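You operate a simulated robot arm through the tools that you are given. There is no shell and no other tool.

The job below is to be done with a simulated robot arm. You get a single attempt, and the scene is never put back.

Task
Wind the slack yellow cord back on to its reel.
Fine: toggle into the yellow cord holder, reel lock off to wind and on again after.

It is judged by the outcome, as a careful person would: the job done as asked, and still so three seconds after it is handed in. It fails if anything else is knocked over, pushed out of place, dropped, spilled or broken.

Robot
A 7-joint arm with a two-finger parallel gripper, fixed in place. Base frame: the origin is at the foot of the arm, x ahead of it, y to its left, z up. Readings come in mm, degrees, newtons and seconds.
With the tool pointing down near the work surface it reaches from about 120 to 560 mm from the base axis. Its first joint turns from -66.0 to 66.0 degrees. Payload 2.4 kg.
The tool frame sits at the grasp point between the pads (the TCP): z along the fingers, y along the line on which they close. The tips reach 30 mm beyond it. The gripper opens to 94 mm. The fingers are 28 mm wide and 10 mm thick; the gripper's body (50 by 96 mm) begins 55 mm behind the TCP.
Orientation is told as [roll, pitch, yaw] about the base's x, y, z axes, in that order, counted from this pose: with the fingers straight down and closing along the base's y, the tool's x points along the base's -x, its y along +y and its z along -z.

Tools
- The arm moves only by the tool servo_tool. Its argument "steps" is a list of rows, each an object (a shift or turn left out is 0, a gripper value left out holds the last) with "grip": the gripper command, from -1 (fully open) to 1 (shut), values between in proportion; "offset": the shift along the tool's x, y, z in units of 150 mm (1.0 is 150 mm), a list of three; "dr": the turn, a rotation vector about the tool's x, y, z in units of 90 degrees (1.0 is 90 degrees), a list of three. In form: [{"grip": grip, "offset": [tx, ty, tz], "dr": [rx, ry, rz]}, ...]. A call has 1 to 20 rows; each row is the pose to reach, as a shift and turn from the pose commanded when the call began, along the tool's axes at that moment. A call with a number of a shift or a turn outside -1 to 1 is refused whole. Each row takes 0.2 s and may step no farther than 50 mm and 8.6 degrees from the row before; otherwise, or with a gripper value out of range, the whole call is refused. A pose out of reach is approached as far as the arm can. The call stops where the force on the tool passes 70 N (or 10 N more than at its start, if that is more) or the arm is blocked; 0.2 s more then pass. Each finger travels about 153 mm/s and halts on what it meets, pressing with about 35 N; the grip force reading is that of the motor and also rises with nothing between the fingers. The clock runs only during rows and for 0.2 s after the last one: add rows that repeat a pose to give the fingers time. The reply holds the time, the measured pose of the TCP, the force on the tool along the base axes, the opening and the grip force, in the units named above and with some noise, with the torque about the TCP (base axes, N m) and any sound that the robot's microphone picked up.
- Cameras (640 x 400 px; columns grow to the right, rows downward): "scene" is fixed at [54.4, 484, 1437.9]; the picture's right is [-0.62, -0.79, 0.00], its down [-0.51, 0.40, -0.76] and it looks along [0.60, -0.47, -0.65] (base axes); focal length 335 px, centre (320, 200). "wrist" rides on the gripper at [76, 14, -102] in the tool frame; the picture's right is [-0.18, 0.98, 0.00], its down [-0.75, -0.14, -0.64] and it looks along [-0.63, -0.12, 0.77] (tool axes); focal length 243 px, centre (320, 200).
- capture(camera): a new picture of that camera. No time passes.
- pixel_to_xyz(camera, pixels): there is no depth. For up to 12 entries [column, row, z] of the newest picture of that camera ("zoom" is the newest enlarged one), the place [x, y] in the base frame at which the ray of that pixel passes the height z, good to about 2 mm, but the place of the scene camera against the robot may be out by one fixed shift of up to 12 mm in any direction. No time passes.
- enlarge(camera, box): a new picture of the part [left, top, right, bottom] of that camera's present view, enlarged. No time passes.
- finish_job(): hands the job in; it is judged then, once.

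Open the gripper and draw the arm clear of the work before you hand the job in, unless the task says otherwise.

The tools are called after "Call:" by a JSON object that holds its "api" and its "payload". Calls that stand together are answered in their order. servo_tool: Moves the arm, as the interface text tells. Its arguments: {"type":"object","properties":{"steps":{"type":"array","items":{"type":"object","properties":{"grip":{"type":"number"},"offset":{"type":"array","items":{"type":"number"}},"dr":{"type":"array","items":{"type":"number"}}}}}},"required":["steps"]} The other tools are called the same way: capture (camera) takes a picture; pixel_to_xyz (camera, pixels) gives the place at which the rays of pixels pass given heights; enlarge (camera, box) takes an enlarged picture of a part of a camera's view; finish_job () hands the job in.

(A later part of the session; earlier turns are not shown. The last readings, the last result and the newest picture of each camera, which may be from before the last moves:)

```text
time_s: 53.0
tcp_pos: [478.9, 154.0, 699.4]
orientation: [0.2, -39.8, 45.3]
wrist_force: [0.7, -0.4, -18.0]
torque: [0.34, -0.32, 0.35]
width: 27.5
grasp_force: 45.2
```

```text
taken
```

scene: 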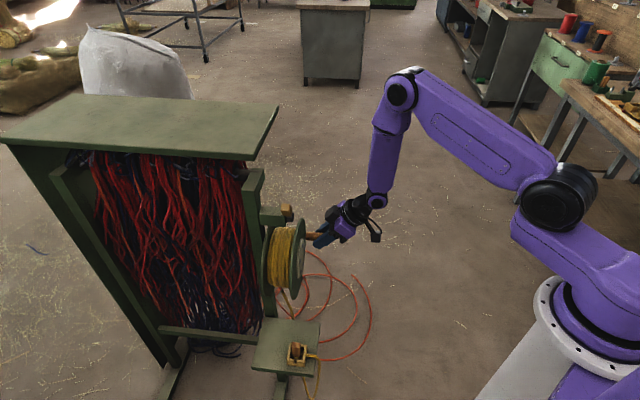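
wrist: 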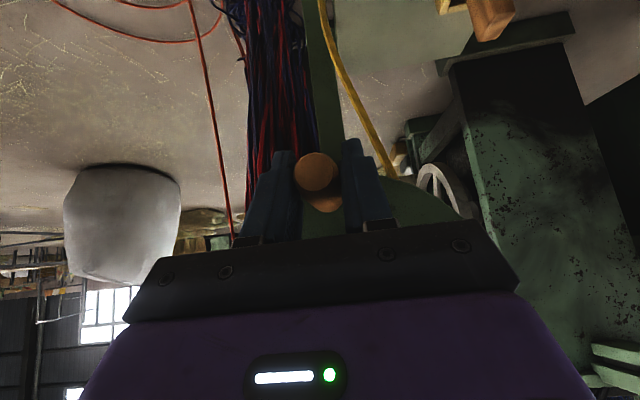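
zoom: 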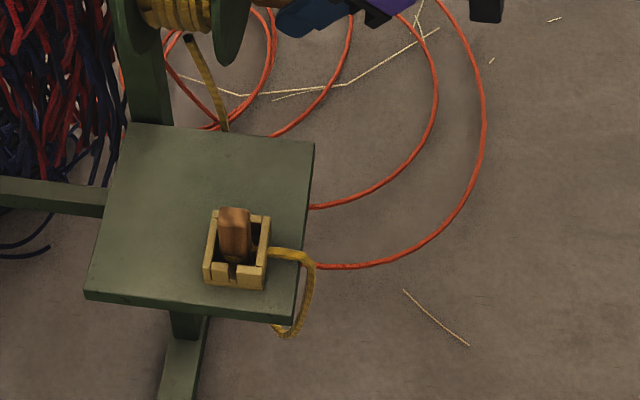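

The loop keeps shrinking (bottom now at (290,337) in the zoom). I go on another 100° and check again.

Call:
{"api": "servo_tool", "payload": {"steps": [{"offset": [-0.012, -0.0973, -0.0143]}, {"offset": [-0.0347, -0.19, -0.0414]}, {"offset": [-0.0677, -0.2747, -0.0807]}, {"offset": [-0.1093, -0.35, -0.1302]}, {"offset": [-0.159, -0.412, -0.1895]}, {"offset": [-0.2147, -0.46, -0.2559]}, {"offset": [-0.2751, -0.4927, -0.3279]}, {"offset": [-0.3377, -0.508, -0.4024]}, {"offset": [-0.4015, -0.506, -0.4785]}, {"offset": [-0.4641, -0.4873, -0.5531]}]}}

Call:
{"api": "enlarge", "payload": {"camera": "scene", "box": [250, 280, 394, 400]}}

Call:
{"api": "capture", "payload": {"camera": "wrist"}}

```text
time_s: 55.2
tcp_pos: [533.7, 99.2, 807.7]
orientation: [0.0, -40.1, 45.0]
wrist_force: [10.9, -8.1, 2.8]
torque: [-0.21, 0.14, -0.01]
width: 27.5
grasp_force: 45.3
```

```text
3.33 times, centred on (322, 340) of scene
```

zoom: 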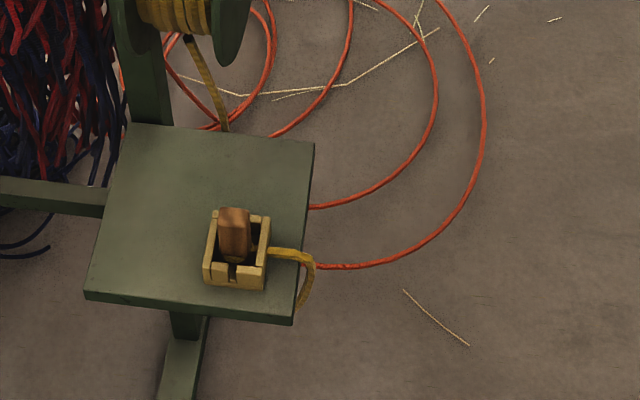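

```text
taken
```

wrist: 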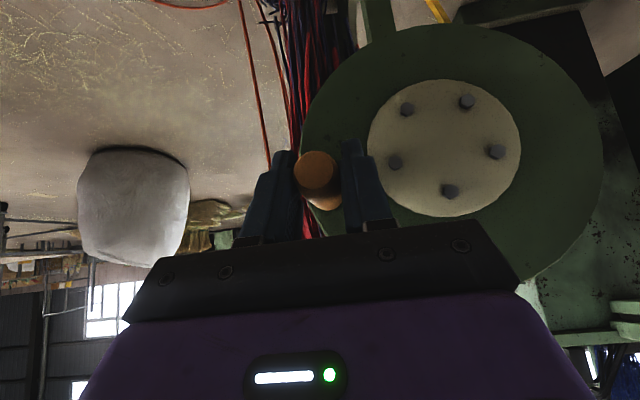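

Only a short bight is left over the shelf's front edge ((300,250)→(298,310)). I wind another 60° and check force and picture.

Call:
{"api": "servo_tool", "payload": {"steps": [{"offset": [-0.0596, 0.0353, -0.071]}, {"offset": [-0.114, 0.0867, -0.1358]}, {"offset": [-0.1624, 0.1513, -0.1936]}, {"offset": [-0.2023, 0.2287, -0.241]}, {"offset": [-0.2331, 0.3153, -0.2778]}, {"offset": [-0.2541, 0.4093, -0.3028]}]}}

Call:
{"api": "enlarge", "payload": {"camera": "scene", "box": [250, 280, 394, 400]}}

Call:
{"api": "enlarge", "payload": {"camera": "scene", "box": [280, 320, 340, 370]}}

```text
time_s: 56.6
tcp_pos: [487.2, 146.1, 868.7]
orientation: [0.0, -40.1, 45.3]
wrist_force: [0.9, -1.6, 13.8]
torque: [0.77, -0.77, 0.09]
width: 27.4
grasp_force: 44.8
```

```text
3.33 times, centred on (322, 340) of scene
```

zoom: 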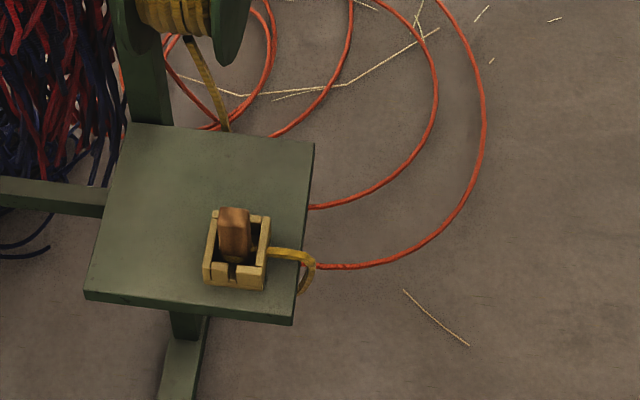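

```text
8.00 times, centred on (310, 345) of scene
```

zoom: 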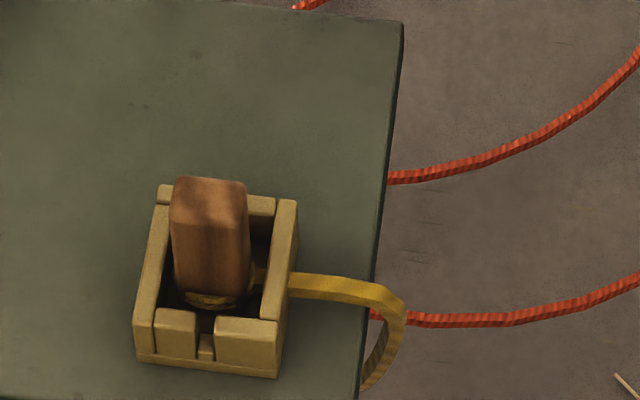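

The toggle is steady and the cord curls tightly round the shelf edge now. I wind 40° more.

Call:
{"api": "servo_tool", "payload": {"steps": [{"offset": [-0.0099, 0.0973, -0.0117]}, {"offset": [-0.0086, 0.1967, -0.0102]}, {"offset": [0.0034, 0.294, 0.0041]}, {"offset": [0.0261, 0.3867, 0.0312]}]}}

Call:
{"api": "enlarge", "payload": {"camera": "scene", "box": [280, 320, 340, 370]}}

Call:
{"api": "capture", "payload": {"camera": "wrist"}}

```text
time_s: 57.6
tcp_pos: [449.9, 183.0, 861.8]
orientation: [-0.1, -40.0, 44.7]
wrist_force: [25.5, 4.9, -28.2]
torque: [0.25, -0.37, 0.2]
width: 27.3
grasp_force: 44.9
```

```text
8.00 times, centred on (310, 345) of scene
```

zoom: 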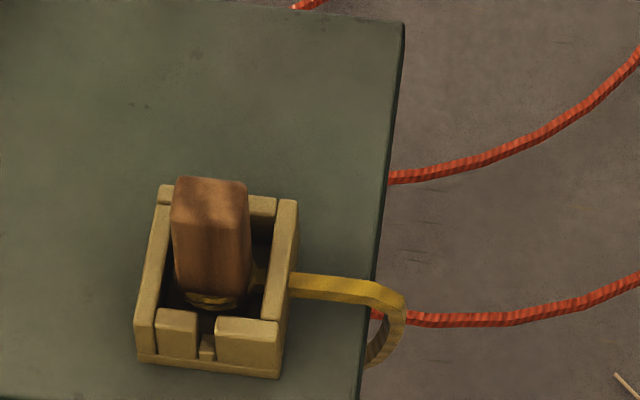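

```text
taken
```

wrist: 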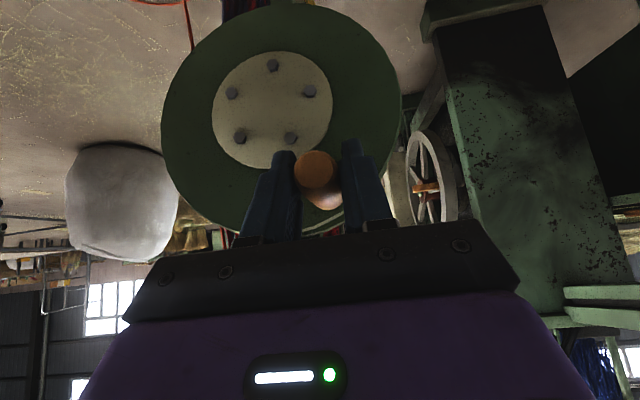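

The reel still turns freely; the ~35 N lies along the finger axis (pad friction), not along the crank. I wind 30° more and check again.

Call:
{"api": "servo_tool", "payload": {"steps": [{"offset": [0.0356, 0.084, 0.0424]}, {"offset": [0.0767, 0.1587, 0.0914]}, {"offset": [0.126, 0.2207, 0.1501]}, {"offset": [0.126, 0.2207, 0.1501]}]}}

Call:
{"api": "enlarge", "payload": {"camera": "scene", "box": [280, 320, 340, 370]}}

Call:
{"api": "enlarge", "payload": {"camera": "scene", "box": [250, 240, 346, 320]}}

```text
time_s: 58.6
tcp_pos: [423.8, 206.8, 831.1]
orientation: [0.0, -40.0, 45.1]
wrist_force: [13.0, -0.2, -5.6]
torque: [0.46, -0.54, 0.11]
width: 27.3
grasp_force: 45.4
```

```text
8.00 times, centred on (310, 345) of scene
```

zoom: 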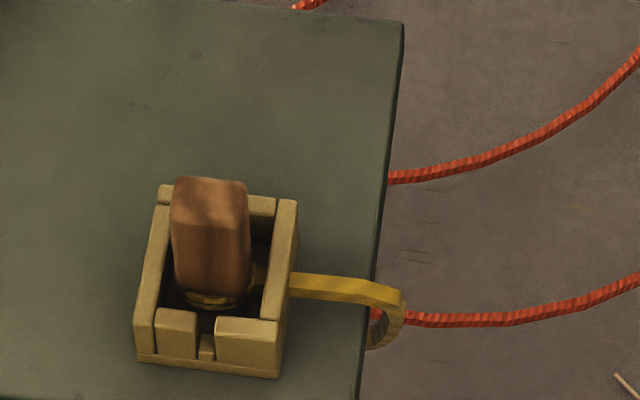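

```text
5.00 times, centred on (298, 280) of scene
```

zoom: 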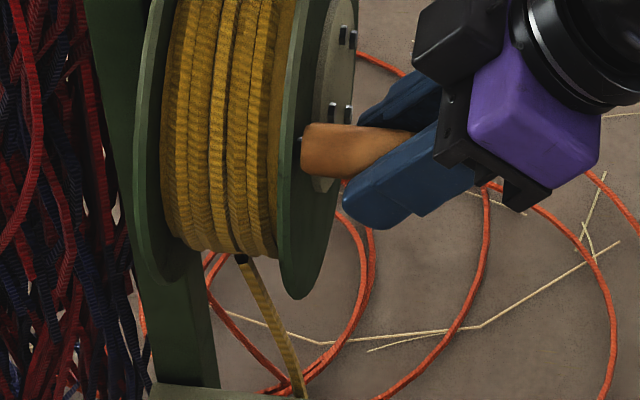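

The coil has visibly grown (its edge now reaches the cord's exit point) and only a small curl is left at the shelf edge. I wind 30° more.

Call:
{"api": "servo_tool", "payload": {"steps": [{"offset": [0.0553, 0.048, 0.0659]}, {"offset": [0.1148, 0.08, 0.1369]}, {"offset": [0.1774, 0.0953, 0.2114]}, {"offset": [0.1774, 0.0953, 0.2114]}]}}

Call:
{"api": "enlarge", "payload": {"camera": "scene", "box": [280, 320, 340, 370]}}

Call:
{"api": "capture", "payload": {"camera": "wrist"}}

```text
time_s: 59.6
tcp_pos: [414.9, 216.7, 790.4]
orientation: [-0.1, -40.0, 44.8]
wrist_force: [17.4, -1.2, -0.8]
torque: [-0.13, 0.03, 0.27]
width: 27.6
grasp_force: 44.9
```

```text
8.00 times, centred on (310, 345) of scene
```

zoom: 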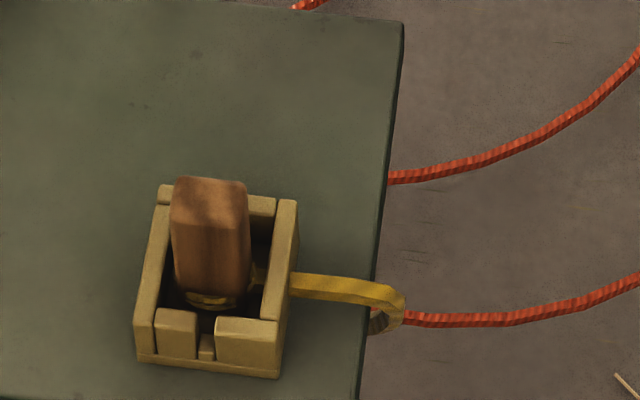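

```text
taken
```

wrist: 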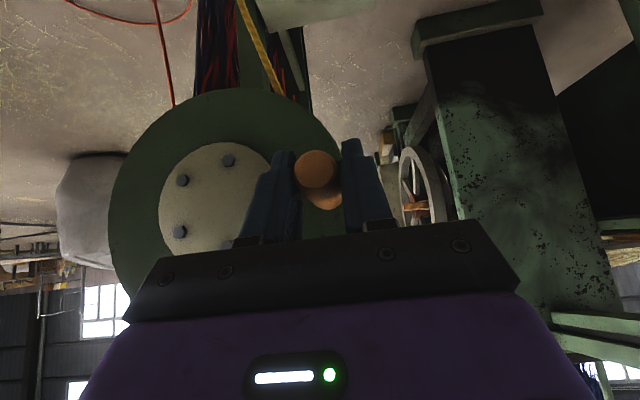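

No tension yet (tangential force about 0). I wind 40° more, watching the vertical force.

Call:
{"api": "servo_tool", "payload": {"steps": [{"offset": [0.063, -0.002, 0.0751]}, {"offset": [0.1251, -0.0207, 0.1491]}, {"offset": [0.1843, -0.056, 0.2196]}, {"offset": [0.2382, -0.1067, 0.284]}, {"offset": [0.2382, -0.1067, 0.284]}]}}

Call:
{"api": "enlarge", "payload": {"camera": "scene", "box": [280, 320, 340, 370]}}

Call:
{"api": "capture", "payload": {"camera": "wrist"}}

```text
time_s: 60.8
tcp_pos: [426.2, 205.2, 734.7]
orientation: [0.0, -40.2, 44.9]
wrist_force: [13.3, -6.9, 10.7]
torque: [-0.02, -0.1, -0.01]
width: 27.7
grasp_force: 45.1
```

```text
8.00 times, centred on (310, 345) of scene
```

zoom: 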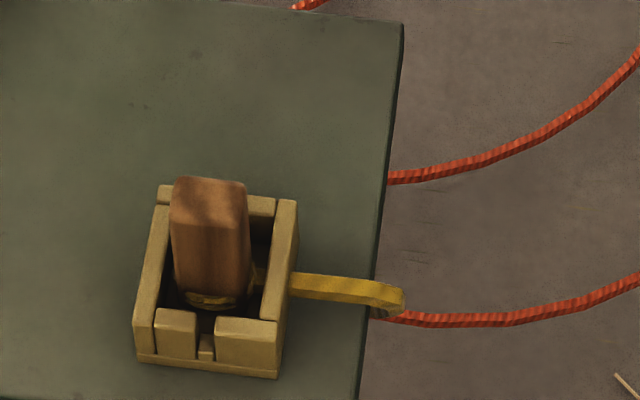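

```text
taken
```

wrist: 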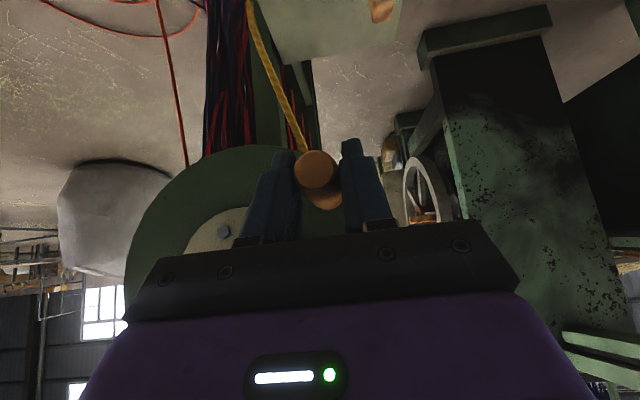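

Almost all slack is gone at the shelf edge and there is still no cranking resistance. I wind 30° more.

Call:
{"api": "servo_tool", "payload": {"steps": [{"offset": [0.048, -0.0667, 0.0572]}, {"offset": [0.0874, -0.1433, 0.1042]}, {"offset": [0.1183, -0.2287, 0.141]}, {"offset": [0.1183, -0.2287, 0.141]}]}}

Call:
{"api": "enlarge", "payload": {"camera": "scene", "box": [280, 320, 340, 370]}}

Call:
{"api": "capture", "payload": {"camera": "wrist"}}

Call:
{"api": "enlarge", "payload": {"camera": "scene", "box": [255, 270, 335, 330]}}

```text
time_s: 61.8
tcp_pos: [451.0, 181.2, 708.3]
orientation: [0.0, -40.1, 45.0]
wrist_force: [4.6, -11.7, 28.1]
torque: [-0.16, 0.06, 0.15]
width: 27.3
grasp_force: 44.9
```

```text
8.00 times, centred on (310, 345) of scene
```

zoom: 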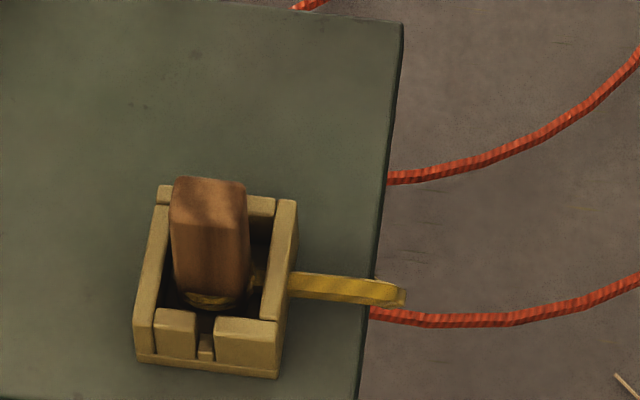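

```text
taken
```

wrist: 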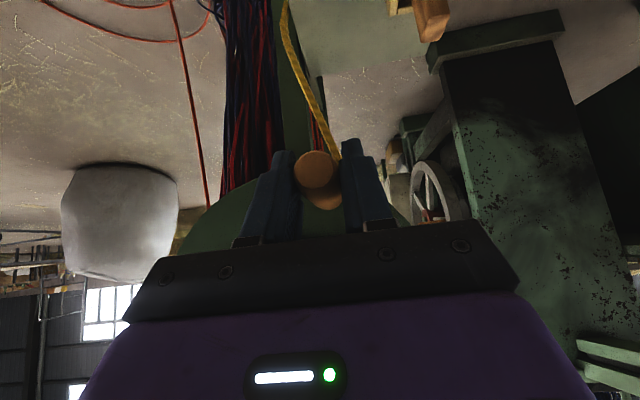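

```text
6.67 times, centred on (295, 300) of scene
```

zoom: 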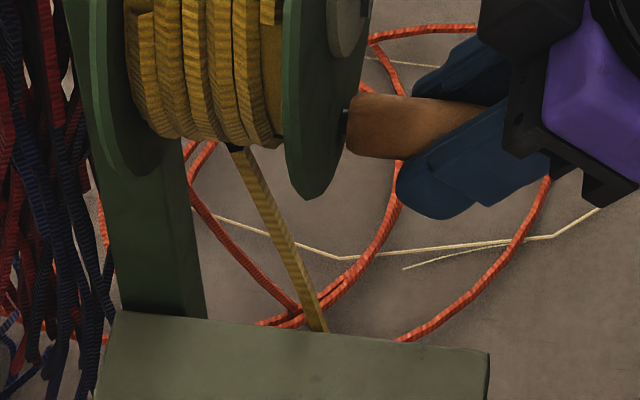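

The cord at the front edge now lies flat over the edge. I wind in a smaller 16° step and check the toggle for any movement.

Call:
{"api": "servo_tool", "payload": {"steps": [{"offset": [0.0086, -0.074, 0.0102]}, {"offset": [0.0193, -0.1507, 0.023]}, {"offset": [0.0193, -0.1507, 0.023]}]}}

Call:
{"api": "enlarge", "payload": {"camera": "scene", "box": [280, 320, 340, 370]}}

Call:
{"api": "capture", "payload": {"camera": "wrist"}}

```text
time_s: 62.6
tcp_pos: [462.4, 168.4, 701.3]
orientation: [0.1, -39.8, 45.3]
wrist_force: [3.7, 10.5, -18.5]
torque: [0.48, -0.44, 0.11]
width: 27.5
grasp_force: 45.0
```

```text
8.00 times, centred on (310, 345) of scene
```

zoom: 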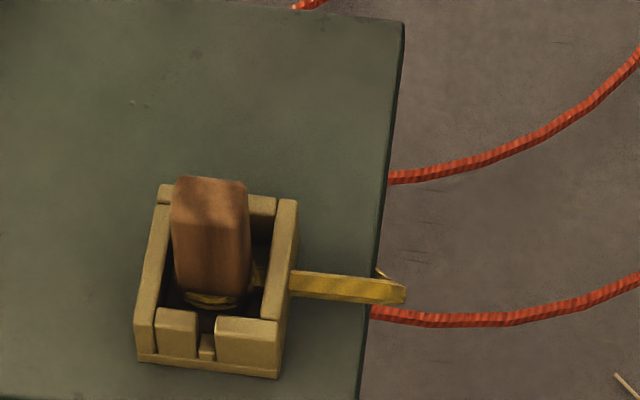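

```text
taken
```

wrist: 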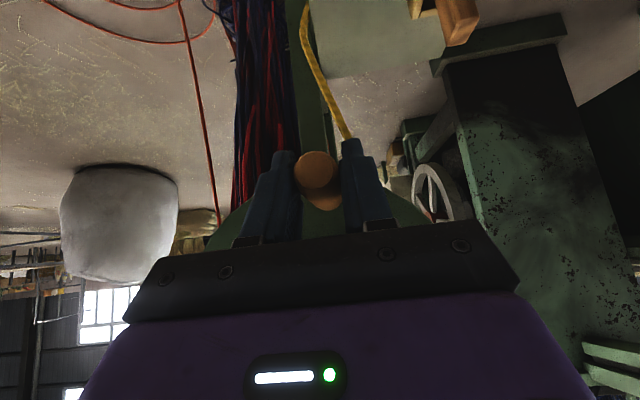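

The tool reads 5 mm short of the commanded e2. I hold the pose for a moment to see whether it settles.

Call:
{"api": "servo_tool", "payload": {"steps": [{"offset": [0, 0, 0]}, {"offset": [0, 0, 0]}]}}

Call:
{"api": "enlarge", "payload": {"camera": "scene", "box": [280, 320, 340, 370]}}

```text
time_s: 63.2
tcp_pos: [464.9, 166.8, 701.6]
orientation: [0.1, -39.9, 45.0]
wrist_force: [5.5, 14.0, -31.5]
torque: [0.26, -0.2, -0.02]
width: 27.5
grasp_force: 45.1
```

```text
8.00 times, centred on (310, 345) of scene
```

zoom: 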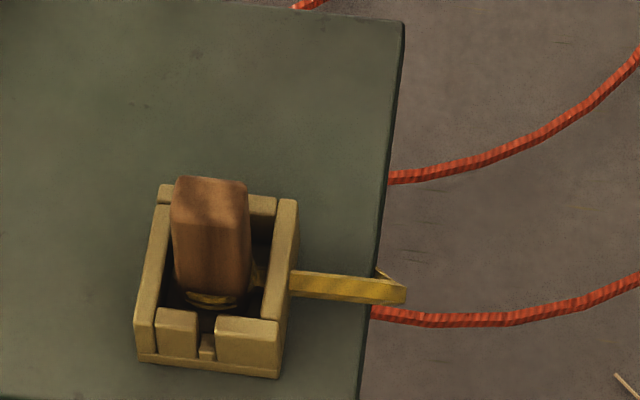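

It settles slowly (the reel is damped), with no real crank resistance. The toggle is unmoved and the cord now runs from the edge straight back under the shelf; I wind 10° more with settling time.

Call:
{"api": "servo_tool", "payload": {"steps": [{"offset": [0.006, -0.0487, 0.0072]}, {"offset": [0.012, -0.0973, 0.0143]}, {"offset": [0.012, -0.0973, 0.0143]}, {"offset": [0.012, -0.0973, 0.0143]}, {"offset": [0.012, -0.0973, 0.0143]}]}}

Call:
{"api": "enlarge", "payload": {"camera": "scene", "box": [280, 320, 340, 370]}}

Call:
{"api": "enlarge", "payload": {"camera": "scene", "box": [255, 270, 335, 330]}}

```text
time_s: 64.4
tcp_pos: [476.5, 154.3, 701.8]
orientation: [0.0, -40.1, 44.8]
wrist_force: [-0.7, -1.1, -5.2]
torque: [-0.22, 0.2, -0.33]
width: 27.5
grasp_force: 44.9
```

```text
8.00 times, centred on (310, 345) of scene
```

zoom: 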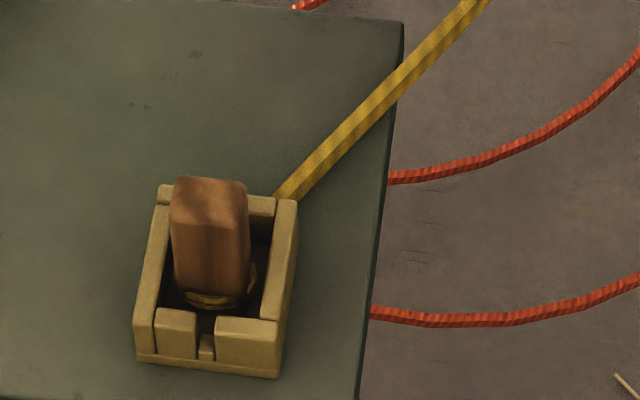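

```text
6.67 times, centred on (295, 300) of scene
```

zoom: 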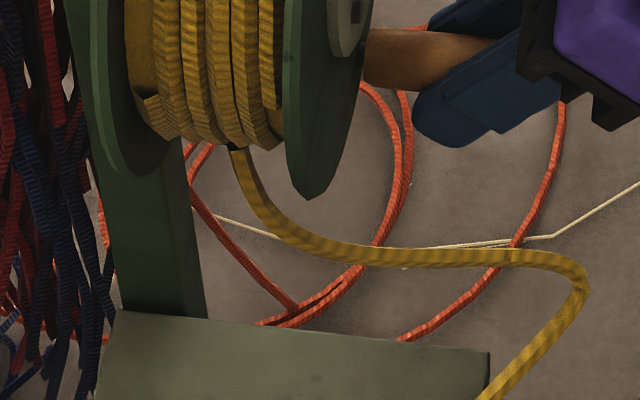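

The cord has slipped off the shelf's corner and now runs freely above the shelf from reel to toggle, with some slack left. I wait for it to settle and look.

Call:
{"api": "servo_tool", "payload": {"steps": [{"offset": [0, 0, 0]}, {"offset": [0, 0, 0]}, {"offset": [0, 0, 0]}, {"offset": [0, 0, 0]}]}}

Call:
{"api": "enlarge", "payload": {"camera": "scene", "box": [250, 260, 378, 370]}}

Call:
{"api": "capture", "payload": {"camera": "wrist"}}

```text
time_s: 65.4
tcp_pos: [475.0, 155.2, 701.2]
orientation: [-0.1, -40.0, 45.0]
wrist_force: [-6.0, -6.9, 2.5]
torque: [0.2, -0.2, -0.01]
width: 27.5
grasp_force: 45.2
```

```text
3.64 times, centred on (314, 315) of scene
```

zoom: 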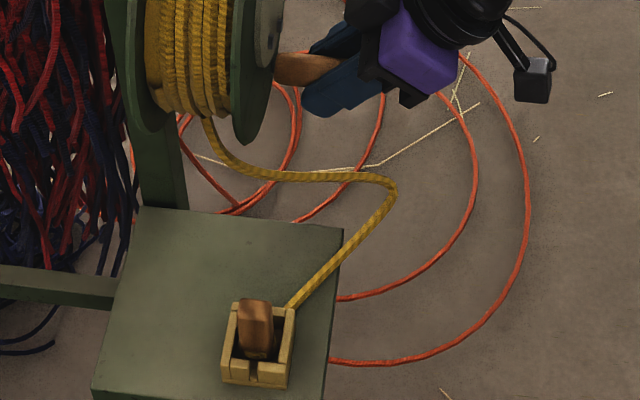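

```text
taken
```

wrist: 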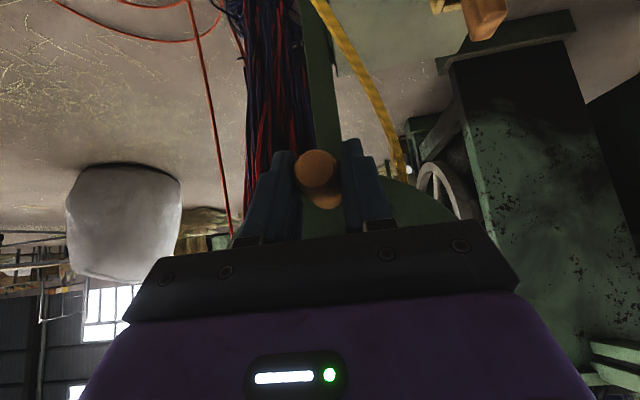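

The toggle is still firmly in its cup and the cord lies in a free bight above the shelf; I wind on 50° to take that in.

Call:
{"api": "servo_tool", "payload": {"steps": [{"offset": [-0.0077, -0.098, -0.0092]}, {"offset": [-0.0266, -0.192, -0.0317]}, {"offset": [-0.0553, -0.2793, -0.0659]}, {"offset": [-0.093, -0.358, -0.1108]}, {"offset": [-0.1393, -0.4253, -0.166]}, {"offset": [-0.1393, -0.4253, -0.166]}]}}

Call:
{"api": "enlarge", "payload": {"camera": "scene", "box": [250, 260, 378, 370]}}

Call:
{"api": "capture", "payload": {"camera": "wrist"}}

```text
time_s: 66.8
tcp_pos: [522.5, 110.4, 733.9]
orientation: [-0.1, -40.1, 44.7]
wrist_force: [11.0, -13.9, -13.8]
torque: [-0.16, -0.02, 0.19]
width: 27.3
grasp_force: 45.0
```

```text
3.64 times, centred on (314, 315) of scene
```

zoom: 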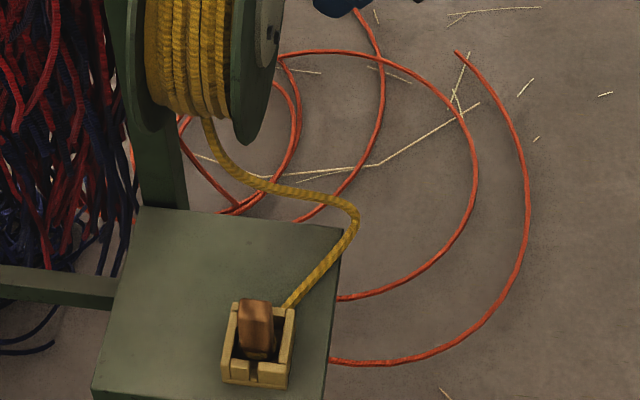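

```text
taken
```

wrist: 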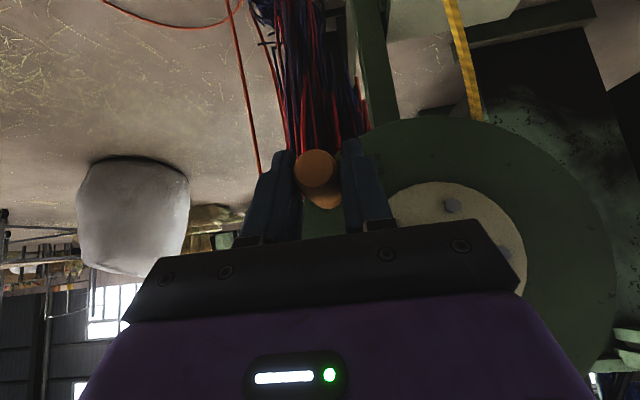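

The bight is getting smaller (tip from (395,185) to (357,210)). I wind 50° more.

Call:
{"api": "servo_tool", "payload": {"steps": [{"offset": [-0.0531, -0.0533, -0.0633]}, {"offset": [-0.1114, -0.092, -0.1328]}, {"offset": [-0.1727, -0.114, -0.2058]}, {"offset": [-0.2361, -0.1187, -0.2814]}, {"offset": [-0.2987, -0.1067, -0.356]}, {"offset": [-0.2987, -0.1067, -0.356]}]}}

Call:
{"api": "enlarge", "payload": {"camera": "scene", "box": [250, 260, 378, 370]}}

```text
time_s: 68.2
tcp_pos: [534.1, 97.8, 803.7]
orientation: [0.0, -40.1, 44.9]
wrist_force: [3.8, -18.0, 3.9]
torque: [0.71, -0.8, -0.02]
width: 27.4
grasp_force: 45.2
```

```text
3.64 times, centred on (314, 315) of scene
```

zoom: 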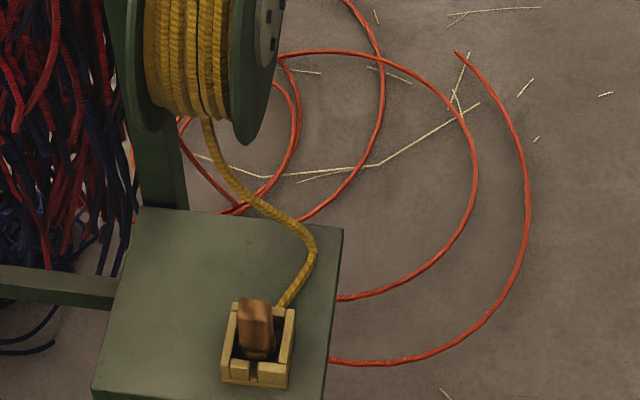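

The cord is close to straight now (tip at (315,250) versus the chord). I wind 20° more.

Call:
{"api": "servo_tool", "payload": {"steps": [{"offset": [-0.0604, 0.0287, -0.072]}, {"offset": [-0.1166, 0.0733, -0.1389]}, {"offset": [-0.1166, 0.0733, -0.1389]}]}}

Call:
{"api": "enlarge", "payload": {"camera": "scene", "box": [250, 260, 378, 370]}}

```text
time_s: 69.0
tcp_pos: [525.2, 106.2, 832.0]
orientation: [0.0, -40.1, 44.9]
wrist_force: [4.2, -18.1, 11.2]
torque: [-0.21, 0.1, 0.14]
width: 27.3
grasp_force: 45.0
```

```text
3.64 times, centred on (314, 315) of scene
```

zoom: 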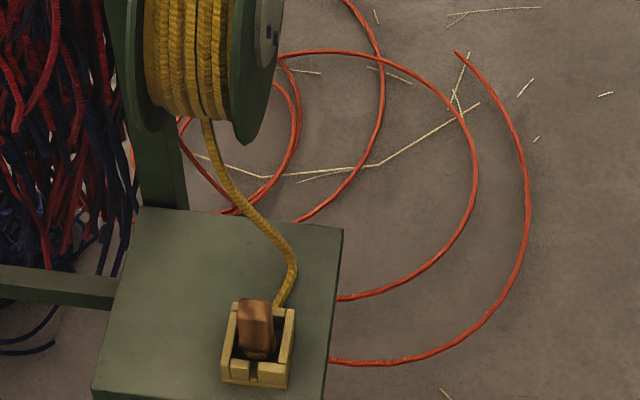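

Still some bow in the cord ((295,265)). Another 20°.

Call:
{"api": "servo_tool", "payload": {"steps": [{"offset": [-0.0253, 0.0293, -0.0301]}, {"offset": [-0.0506, 0.0587, -0.0603]}, {"offset": [-0.0938, 0.1307, -0.1118]}, {"offset": [-0.0938, 0.1307, -0.1118]}]}}

Call:
{"api": "enlarge", "payload": {"camera": "scene", "box": [250, 260, 378, 370]}}

Call:
{"api": "capture", "payload": {"camera": "wrist"}}

```text
time_s: 70.0
tcp_pos: [511.4, 119.3, 852.1]
orientation: [0.0, -40.2, 44.7]
wrist_force: [3.9, -22.2, 23.7]
torque: [-0.74, 0.62, 0.15]
width: 27.2
grasp_force: 45.0
```

```text
3.64 times, centred on (314, 315) of scene
```

zoom: 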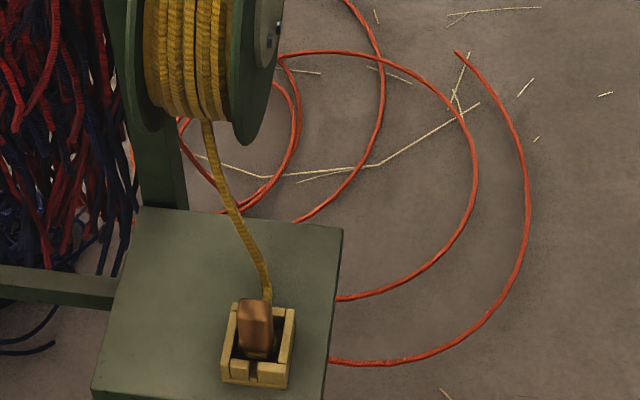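

```text
taken
```

wrist: 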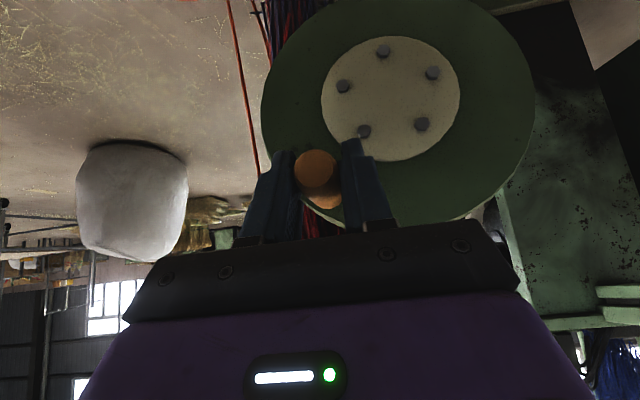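

The cord is almost straight from the reel to the toggle. I enlarge it to judge the remaining slack.

Call:
{"api": "enlarge", "payload": {"camera": "scene", "box": [265, 285, 325, 365]}}

Call:
{"api": "enlarge", "payload": {"camera": "scene", "box": [280, 320, 340, 370]}}

```text
5.00 times, centred on (295, 325) of scene
```

zoom: 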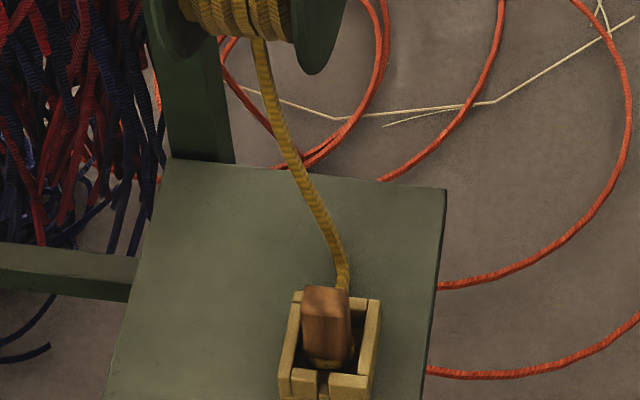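

```text
8.00 times, centred on (310, 345) of scene
```

zoom: 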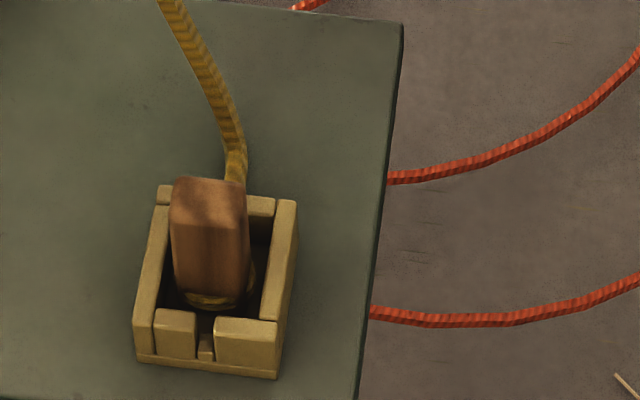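

The cord looks nearly straight from this side, but a sag along this line of sight would be hidden. I release the knob (the unlocked reel held still earlier) and back off to look from the front.

Call:
{"api": "servo_tool", "payload": {"steps": [{"grip": 0.2}, {"grip": -0.06}, {"grip": -0.06}, {"offset": [0, 0, -0.2]}, {"offset": [0, 0, -0.45]}, {"offset": [0, 0, -0.667]}, {"offset": [0, 0, -0.667]}]}}

Call:
{"api": "capture", "payload": {"camera": "wrist"}}

Call:
{"api": "enlarge", "payload": {"camera": "scene", "box": [250, 180, 350, 370]}}

```text
time_s: 71.6
tcp_pos: [464.7, 72.6, 928.3]
orientation: [0.1, -40.0, 45.0]
wrist_force: [0.4, 0.7, 0.2]
torque: [0.02, 0.0, 0.0]
width: 49.9
grasp_force: 0.0
```

```text
taken
```

wrist: 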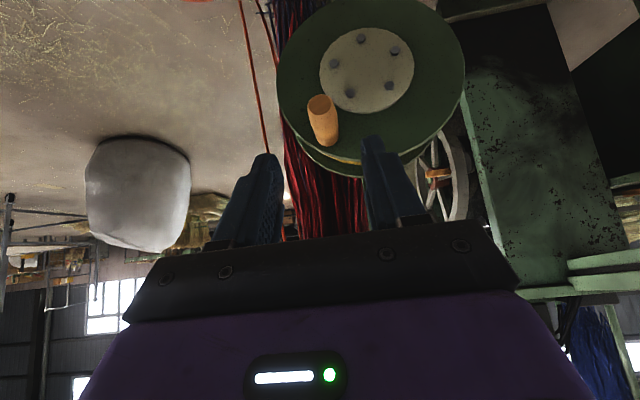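

```text
2.11 times, centred on (300, 275) of scene
```

zoom: 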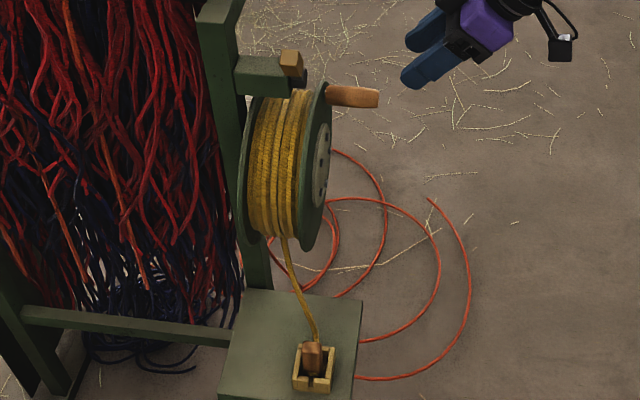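

I move to a front view of the cord between reel and holder.

Call:
{"api": "servo_tool", "payload": {"steps": [{"offset": [0.113, 0.169, 0.041], "dr": [0, 0.022, 0]}, {"offset": [0.226, 0.339, 0.082], "dr": [0, 0.044, 0]}, {"offset": [0.338, 0.508, 0.123], "dr": [0, 0.067, 0]}, {"offset": [0.451, 0.678, 0.164], "dr": [0, 0.089, 0]}, {"offset": [0.564, 0.847, 0.205], "dr": [0, 0.111, 0]}, {"offset": [0.564, 0.847, 0.205], "dr": [0, 0.111, 0]}]}}

Call:
{"api": "capture", "payload": {"camera": "wrist"}}

Call:
{"api": "enlarge", "payload": {"camera": "wrist", "box": [200, 0, 400, 170]}}

```text
time_s: 73.0
tcp_pos: [343.4, 133.4, 851.2]
orientation: [0.0, -30.1, 45.0]
wrist_force: [0.4, -0.1, -0.4]
torque: [-0.02, -0.03, 0.02]
width: 49.6
grasp_force: 0.1
```

```text
taken
```

wrist: 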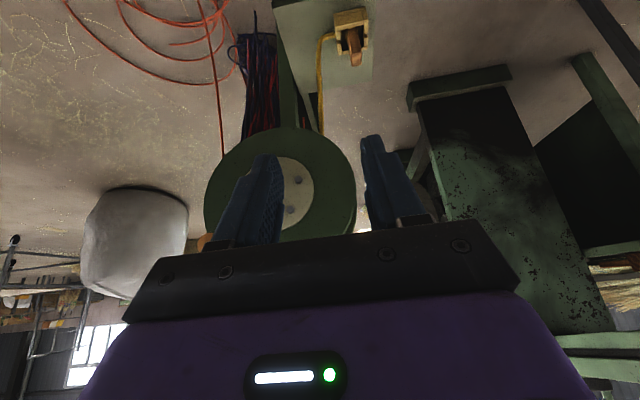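

```text
2.35 times, centred on (300, 85) of wrist
```

zoom: 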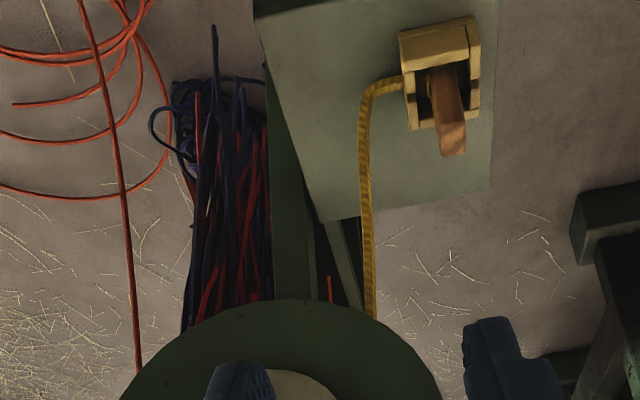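

From the front the cord leaves the cup's slot, bends at about (362,100) in the zoom and runs up to the reel: roughly 30 mm of slack remains. I go back to the knob (now upper right) to take up a little more.

Call:
{"api": "servo_tool", "payload": {"steps": [{"offset": [-0.101, -0.172, -0.06], "dr": [0, -0.022, 0]}, {"offset": [-0.202, -0.344, -0.12], "dr": [0, -0.044, 0]}, {"offset": [-0.303, -0.515, -0.181], "dr": [0, -0.067, 0]}, {"offset": [-0.404, -0.687, -0.241], "dr": [0, -0.089, 0]}, {"offset": [-0.505, -0.859, -0.301], "dr": [0, -0.111, 0]}, {"offset": [-0.505, -0.859, -0.301], "dr": [0, -0.111, 0]}]}}

Call:
{"api": "capture", "payload": {"camera": "wrist"}}

```text
time_s: 74.4
tcp_pos: [465.3, 70.5, 928.1]
orientation: [0.0, -40.0, 45.0]
wrist_force: [-0.6, -0.8, 0.1]
torque: [-0.01, 0.01, 0.03]
width: 50.1
grasp_force: 0.0
```

```text
taken
```

wrist: 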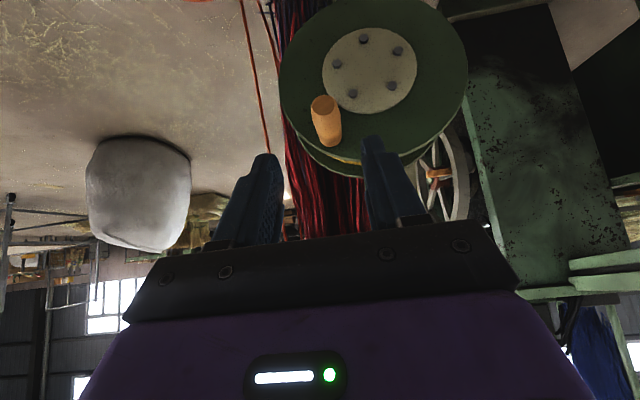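

The knob is in the same place ((322,105)). I advance 100 mm along the axis onto it and close.

Call:
{"api": "servo_tool", "payload": {"steps": [{"offset": [-0.003, 0.0127, 0.2]}, {"offset": [-0.003, 0.0127, 0.42]}, {"offset": [-0.003, 0.0127, 0.6]}, {"offset": [-0.003, 0.0127, 0.67]}, {"offset": [-0.003, 0.0127, 0.67]}, {"grip": 0.4, "offset": [-0.003, 0.0127, 0.67]}, {"grip": 1, "offset": [-0.003, 0.0127, 0.67]}, {"grip": 1, "offset": [-0.003, 0.0127, 0.67]}]}}

Call:
{"api": "capture", "payload": {"camera": "wrist"}}

```text
time_s: 76.2
tcp_pos: [508.7, 119.3, 849.9]
orientation: [0.0, -40.1, 45.0]
wrist_force: [1.5, 3.6, -3.3]
torque: [0.07, -0.08, -0.19]
width: 27.9
grasp_force: 45.3
```

```text
taken
```

wrist: 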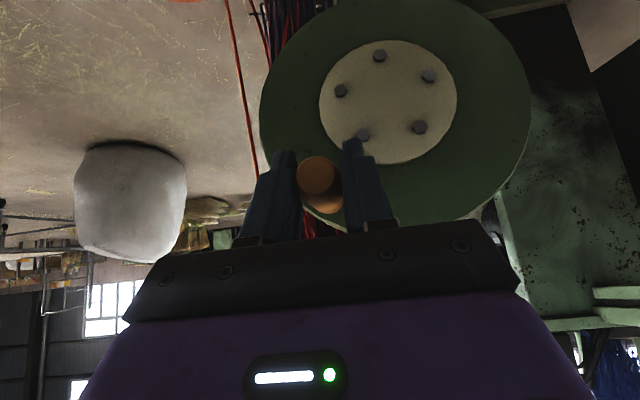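

The knob is held again. I wind 14° more with settling time and check the toggle.

Call:
{"api": "servo_tool", "payload": {"steps": [{"offset": [-0.0127, 0.0283, -0.015]}, {"offset": [-0.0253, 0.0567, -0.0301]}, {"offset": [-0.035, 0.087, -0.042]}, {"offset": [-0.0454, 0.118, -0.0541]}, {"offset": [-0.0454, 0.118, -0.0541]}, {"offset": [-0.0454, 0.118, -0.0541]}]}}

Call:
{"api": "enlarge", "payload": {"camera": "scene", "box": [280, 320, 340, 370]}}

Call:
{"api": "enlarge", "payload": {"camera": "scene", "box": [265, 285, 325, 365]}}

```text
time_s: 77.6
tcp_pos: [498.3, 133.0, 862.8]
orientation: [0.0, -40.2, 45.0]
wrist_force: [4.2, 6.2, -3.5]
torque: [0.59, -0.63, -0.03]
width: 28.1
grasp_force: 44.9
```

```text
8.00 times, centred on (310, 345) of scene
```

zoom: 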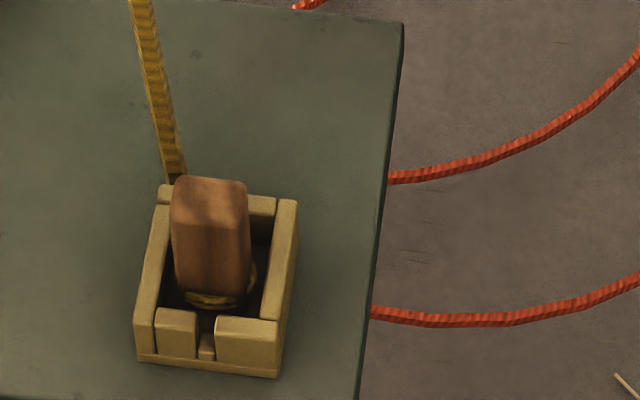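

```text
5.00 times, centred on (295, 325) of scene
```

zoom: 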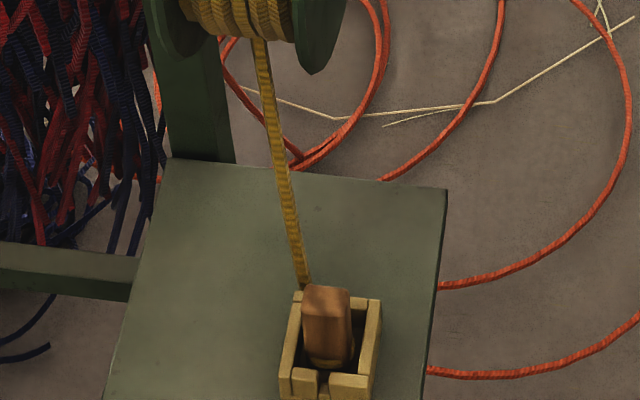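

The cord now runs practically straight from the reel into the holder and the toggle has not moved, so I stop winding here. I release the knob and withdraw.

Call:
{"api": "servo_tool", "payload": {"steps": [{"grip": 0.2}, {"grip": -0.06}, {"grip": -0.06}, {"offset": [0, 0, -0.2]}, {"offset": [0, 0, -0.45]}, {"offset": [0, 0, -0.667]}, {"offset": [0, 0, -0.667]}]}}

Call:
{"api": "capture", "payload": {"camera": "wrist"}}

Call:
{"api": "enlarge", "payload": {"camera": "scene", "box": [250, 180, 350, 370]}}

```text
time_s: 79.2
tcp_pos: [453.2, 86.7, 938.9]
orientation: [0.0, -40.0, 45.0]
wrist_force: [-0.5, 0.4, -0.1]
torque: [0.03, -0.01, -0.02]
width: 49.9
grasp_force: 0.0
```

```text
taken
```

wrist: 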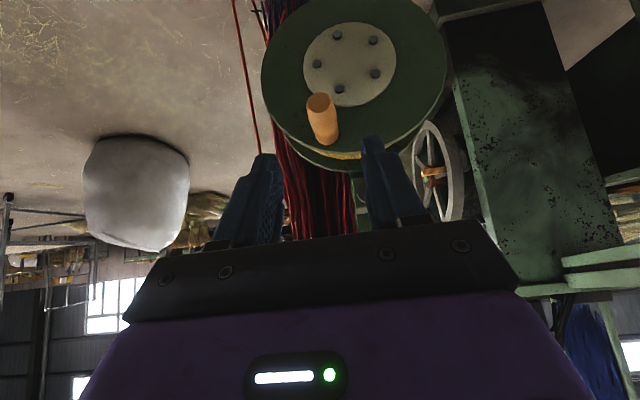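

```text
2.11 times, centred on (300, 275) of scene
```

zoom: 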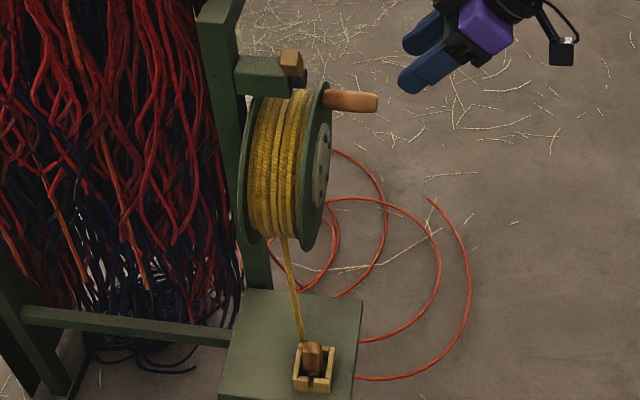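

The cord is straight and the reel stays still on its own. Now back up to the lock lever to put it on again.

Call:
{"api": "servo_tool", "payload": {"steps": [{"offset": [-0.156, 0.076, -0.09]}, {"offset": [-0.311, 0.152, -0.18]}, {"offset": [-0.467, 0.228, -0.27]}, {"offset": [-0.622, 0.304, -0.36]}, {"offset": [-0.778, 0.38, -0.45]}, {"offset": [-0.778, 0.38, -0.45]}]}}

Call:
{"api": "capture", "payload": {"camera": "wrist"}}

```text
time_s: 80.6
tcp_pos: [444.2, 159.0, 1063.1]
orientation: [-0.1, -40.1, 45.1]
wrist_force: [0.7, 0.7, 0.7]
torque: [0.04, -0.01, 0.01]
width: 49.8
grasp_force: 0.1
```

```text
taken
```

wrist: 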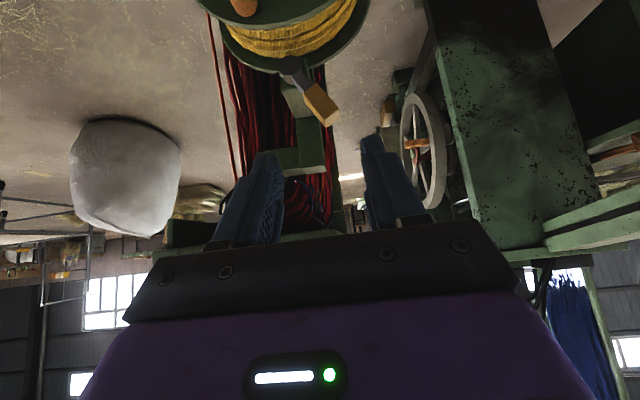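

The handle (322,103) is centred between the fingers. I advance to straddle it, slightly higher than before to clear the block.

Call:
{"api": "servo_tool", "payload": {"steps": [{"offset": [-0.004, 0, 0.165]}, {"offset": [-0.009, 0, 0.33]}, {"offset": [-0.013, 0, 0.5]}, {"offset": [-0.017, 0, 0.659]}, {"offset": [-0.017, 0, 0.659]}]}}

Call:
{"api": "capture", "payload": {"camera": "wrist"}}

```text
time_s: 81.8
tcp_pos: [488.7, 204.8, 990.6]
orientation: [0.0, -40.1, 45.0]
wrist_force: [0.1, 0.5, -0.7]
torque: [0.01, 0.02, -0.01]
width: 49.7
grasp_force: 0.1
```

```text
taken
```

wrist: 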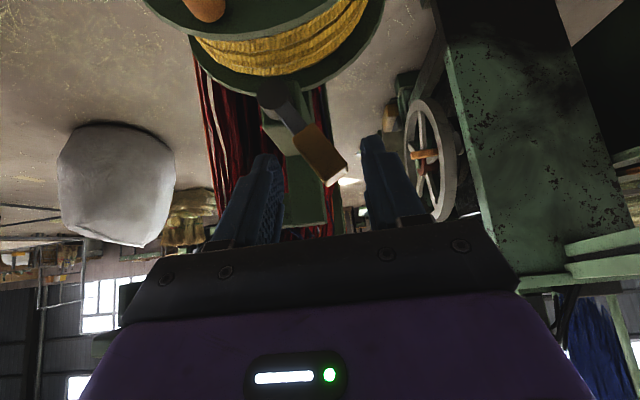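

The handle is straddled. I push towards +e2 in 4 mm steps.

Call:
{"api": "servo_tool", "payload": {"steps": [{"offset": [0, -0.0267, 0]}, {"offset": [0, -0.0533, 0]}, {"offset": [0, -0.08, 0]}, {"offset": [0, -0.1067, 0]}, {"offset": [0, -0.1333, 0]}, {"offset": [0, -0.16, 0]}, {"offset": [0, -0.1867, 0]}]}}

Call:
{"api": "capture", "payload": {"camera": "wrist"}}

```text
time_s: 83.4
tcp_pos: [509.1, 186.1, 989.8]
orientation: [0.0, -40.1, 45.0]
wrist_force: [0.0, 0.7, -0.4]
torque: [0.0, -0.02, 0.03]
width: 50.3
grasp_force: 0.8
```

```text
taken
```

wrist: 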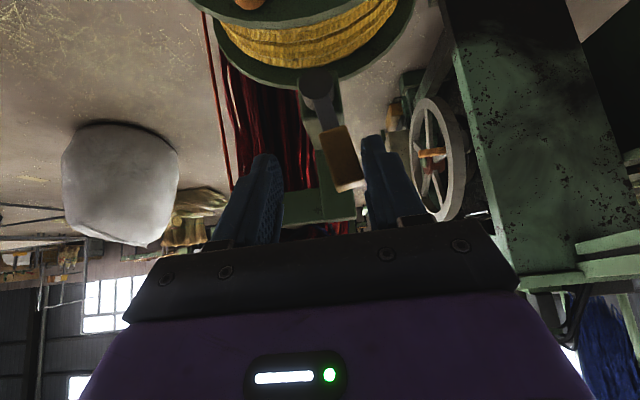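

The lever is turning with almost no force. I continue past upright.

Call:
{"api": "servo_tool", "payload": {"steps": [{"offset": [0, -0.0267, 0]}, {"offset": [0, -0.0533, 0]}, {"offset": [0, -0.08, 0]}, {"offset": [0, -0.1067, 0]}, {"offset": [0, -0.1333, 0]}, {"offset": [0, -0.16, 0]}]}}

Call:
{"api": "capture", "payload": {"camera": "wrist"}}

```text
time_s: 84.8
tcp_pos: [526.6, 168.9, 991.0]
orientation: [0.0, -40.1, 45.0]
wrist_force: [0.0, -0.2, -0.2]
torque: [0.01, 0.04, 0.0]
width: 50.0
grasp_force: 0.1
```

```text
taken
```

wrist: 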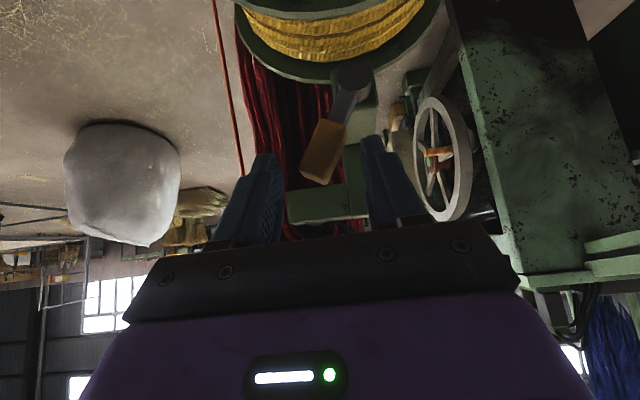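

The lever has snapped back to its first side (handle centre (325,152), as at the start). I withdraw along the axis and compare.

Call:
{"api": "servo_tool", "payload": {"steps": [{"offset": [0, 0, -0.15]}, {"offset": [0, 0, -0.35]}, {"offset": [0, 0, -0.55]}, {"offset": [0, 0, -0.7]}, {"offset": [0, 0, -0.7]}]}}

Call:
{"api": "enlarge", "payload": {"camera": "scene", "box": [250, 175, 330, 225]}}

Call:
{"api": "capture", "payload": {"camera": "wrist"}}

Call:
{"api": "enlarge", "payload": {"camera": "scene", "box": [250, 180, 350, 370]}}

```text
time_s: 86.0
tcp_pos: [477.8, 120.7, 1070.8]
orientation: [0.1, -40.1, 44.8]
wrist_force: [0.2, 0.1, 0.6]
torque: [0.02, -0.01, 0.02]
width: 50.0
grasp_force: 0.0
```

```text
8.00 times, centred on (290, 200) of scene
```

zoom: 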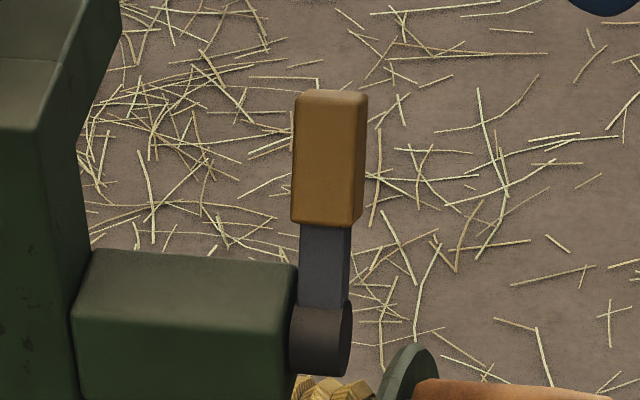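

```text
taken
```

wrist: 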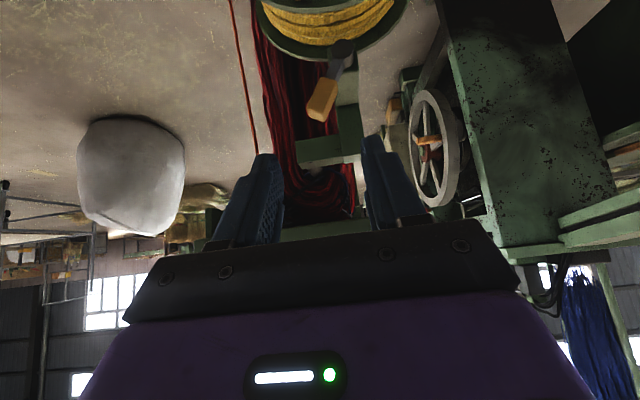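

```text
2.11 times, centred on (300, 275) of scene
```

zoom: 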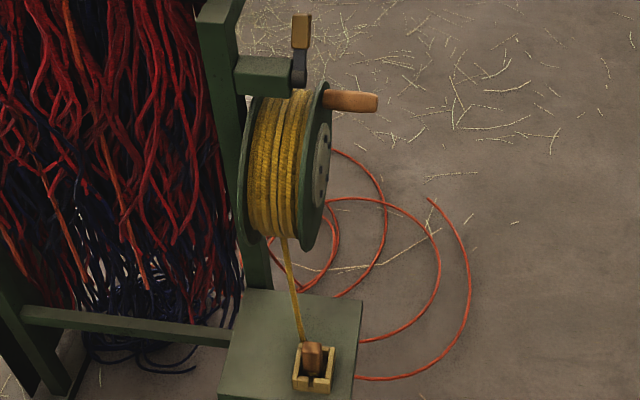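

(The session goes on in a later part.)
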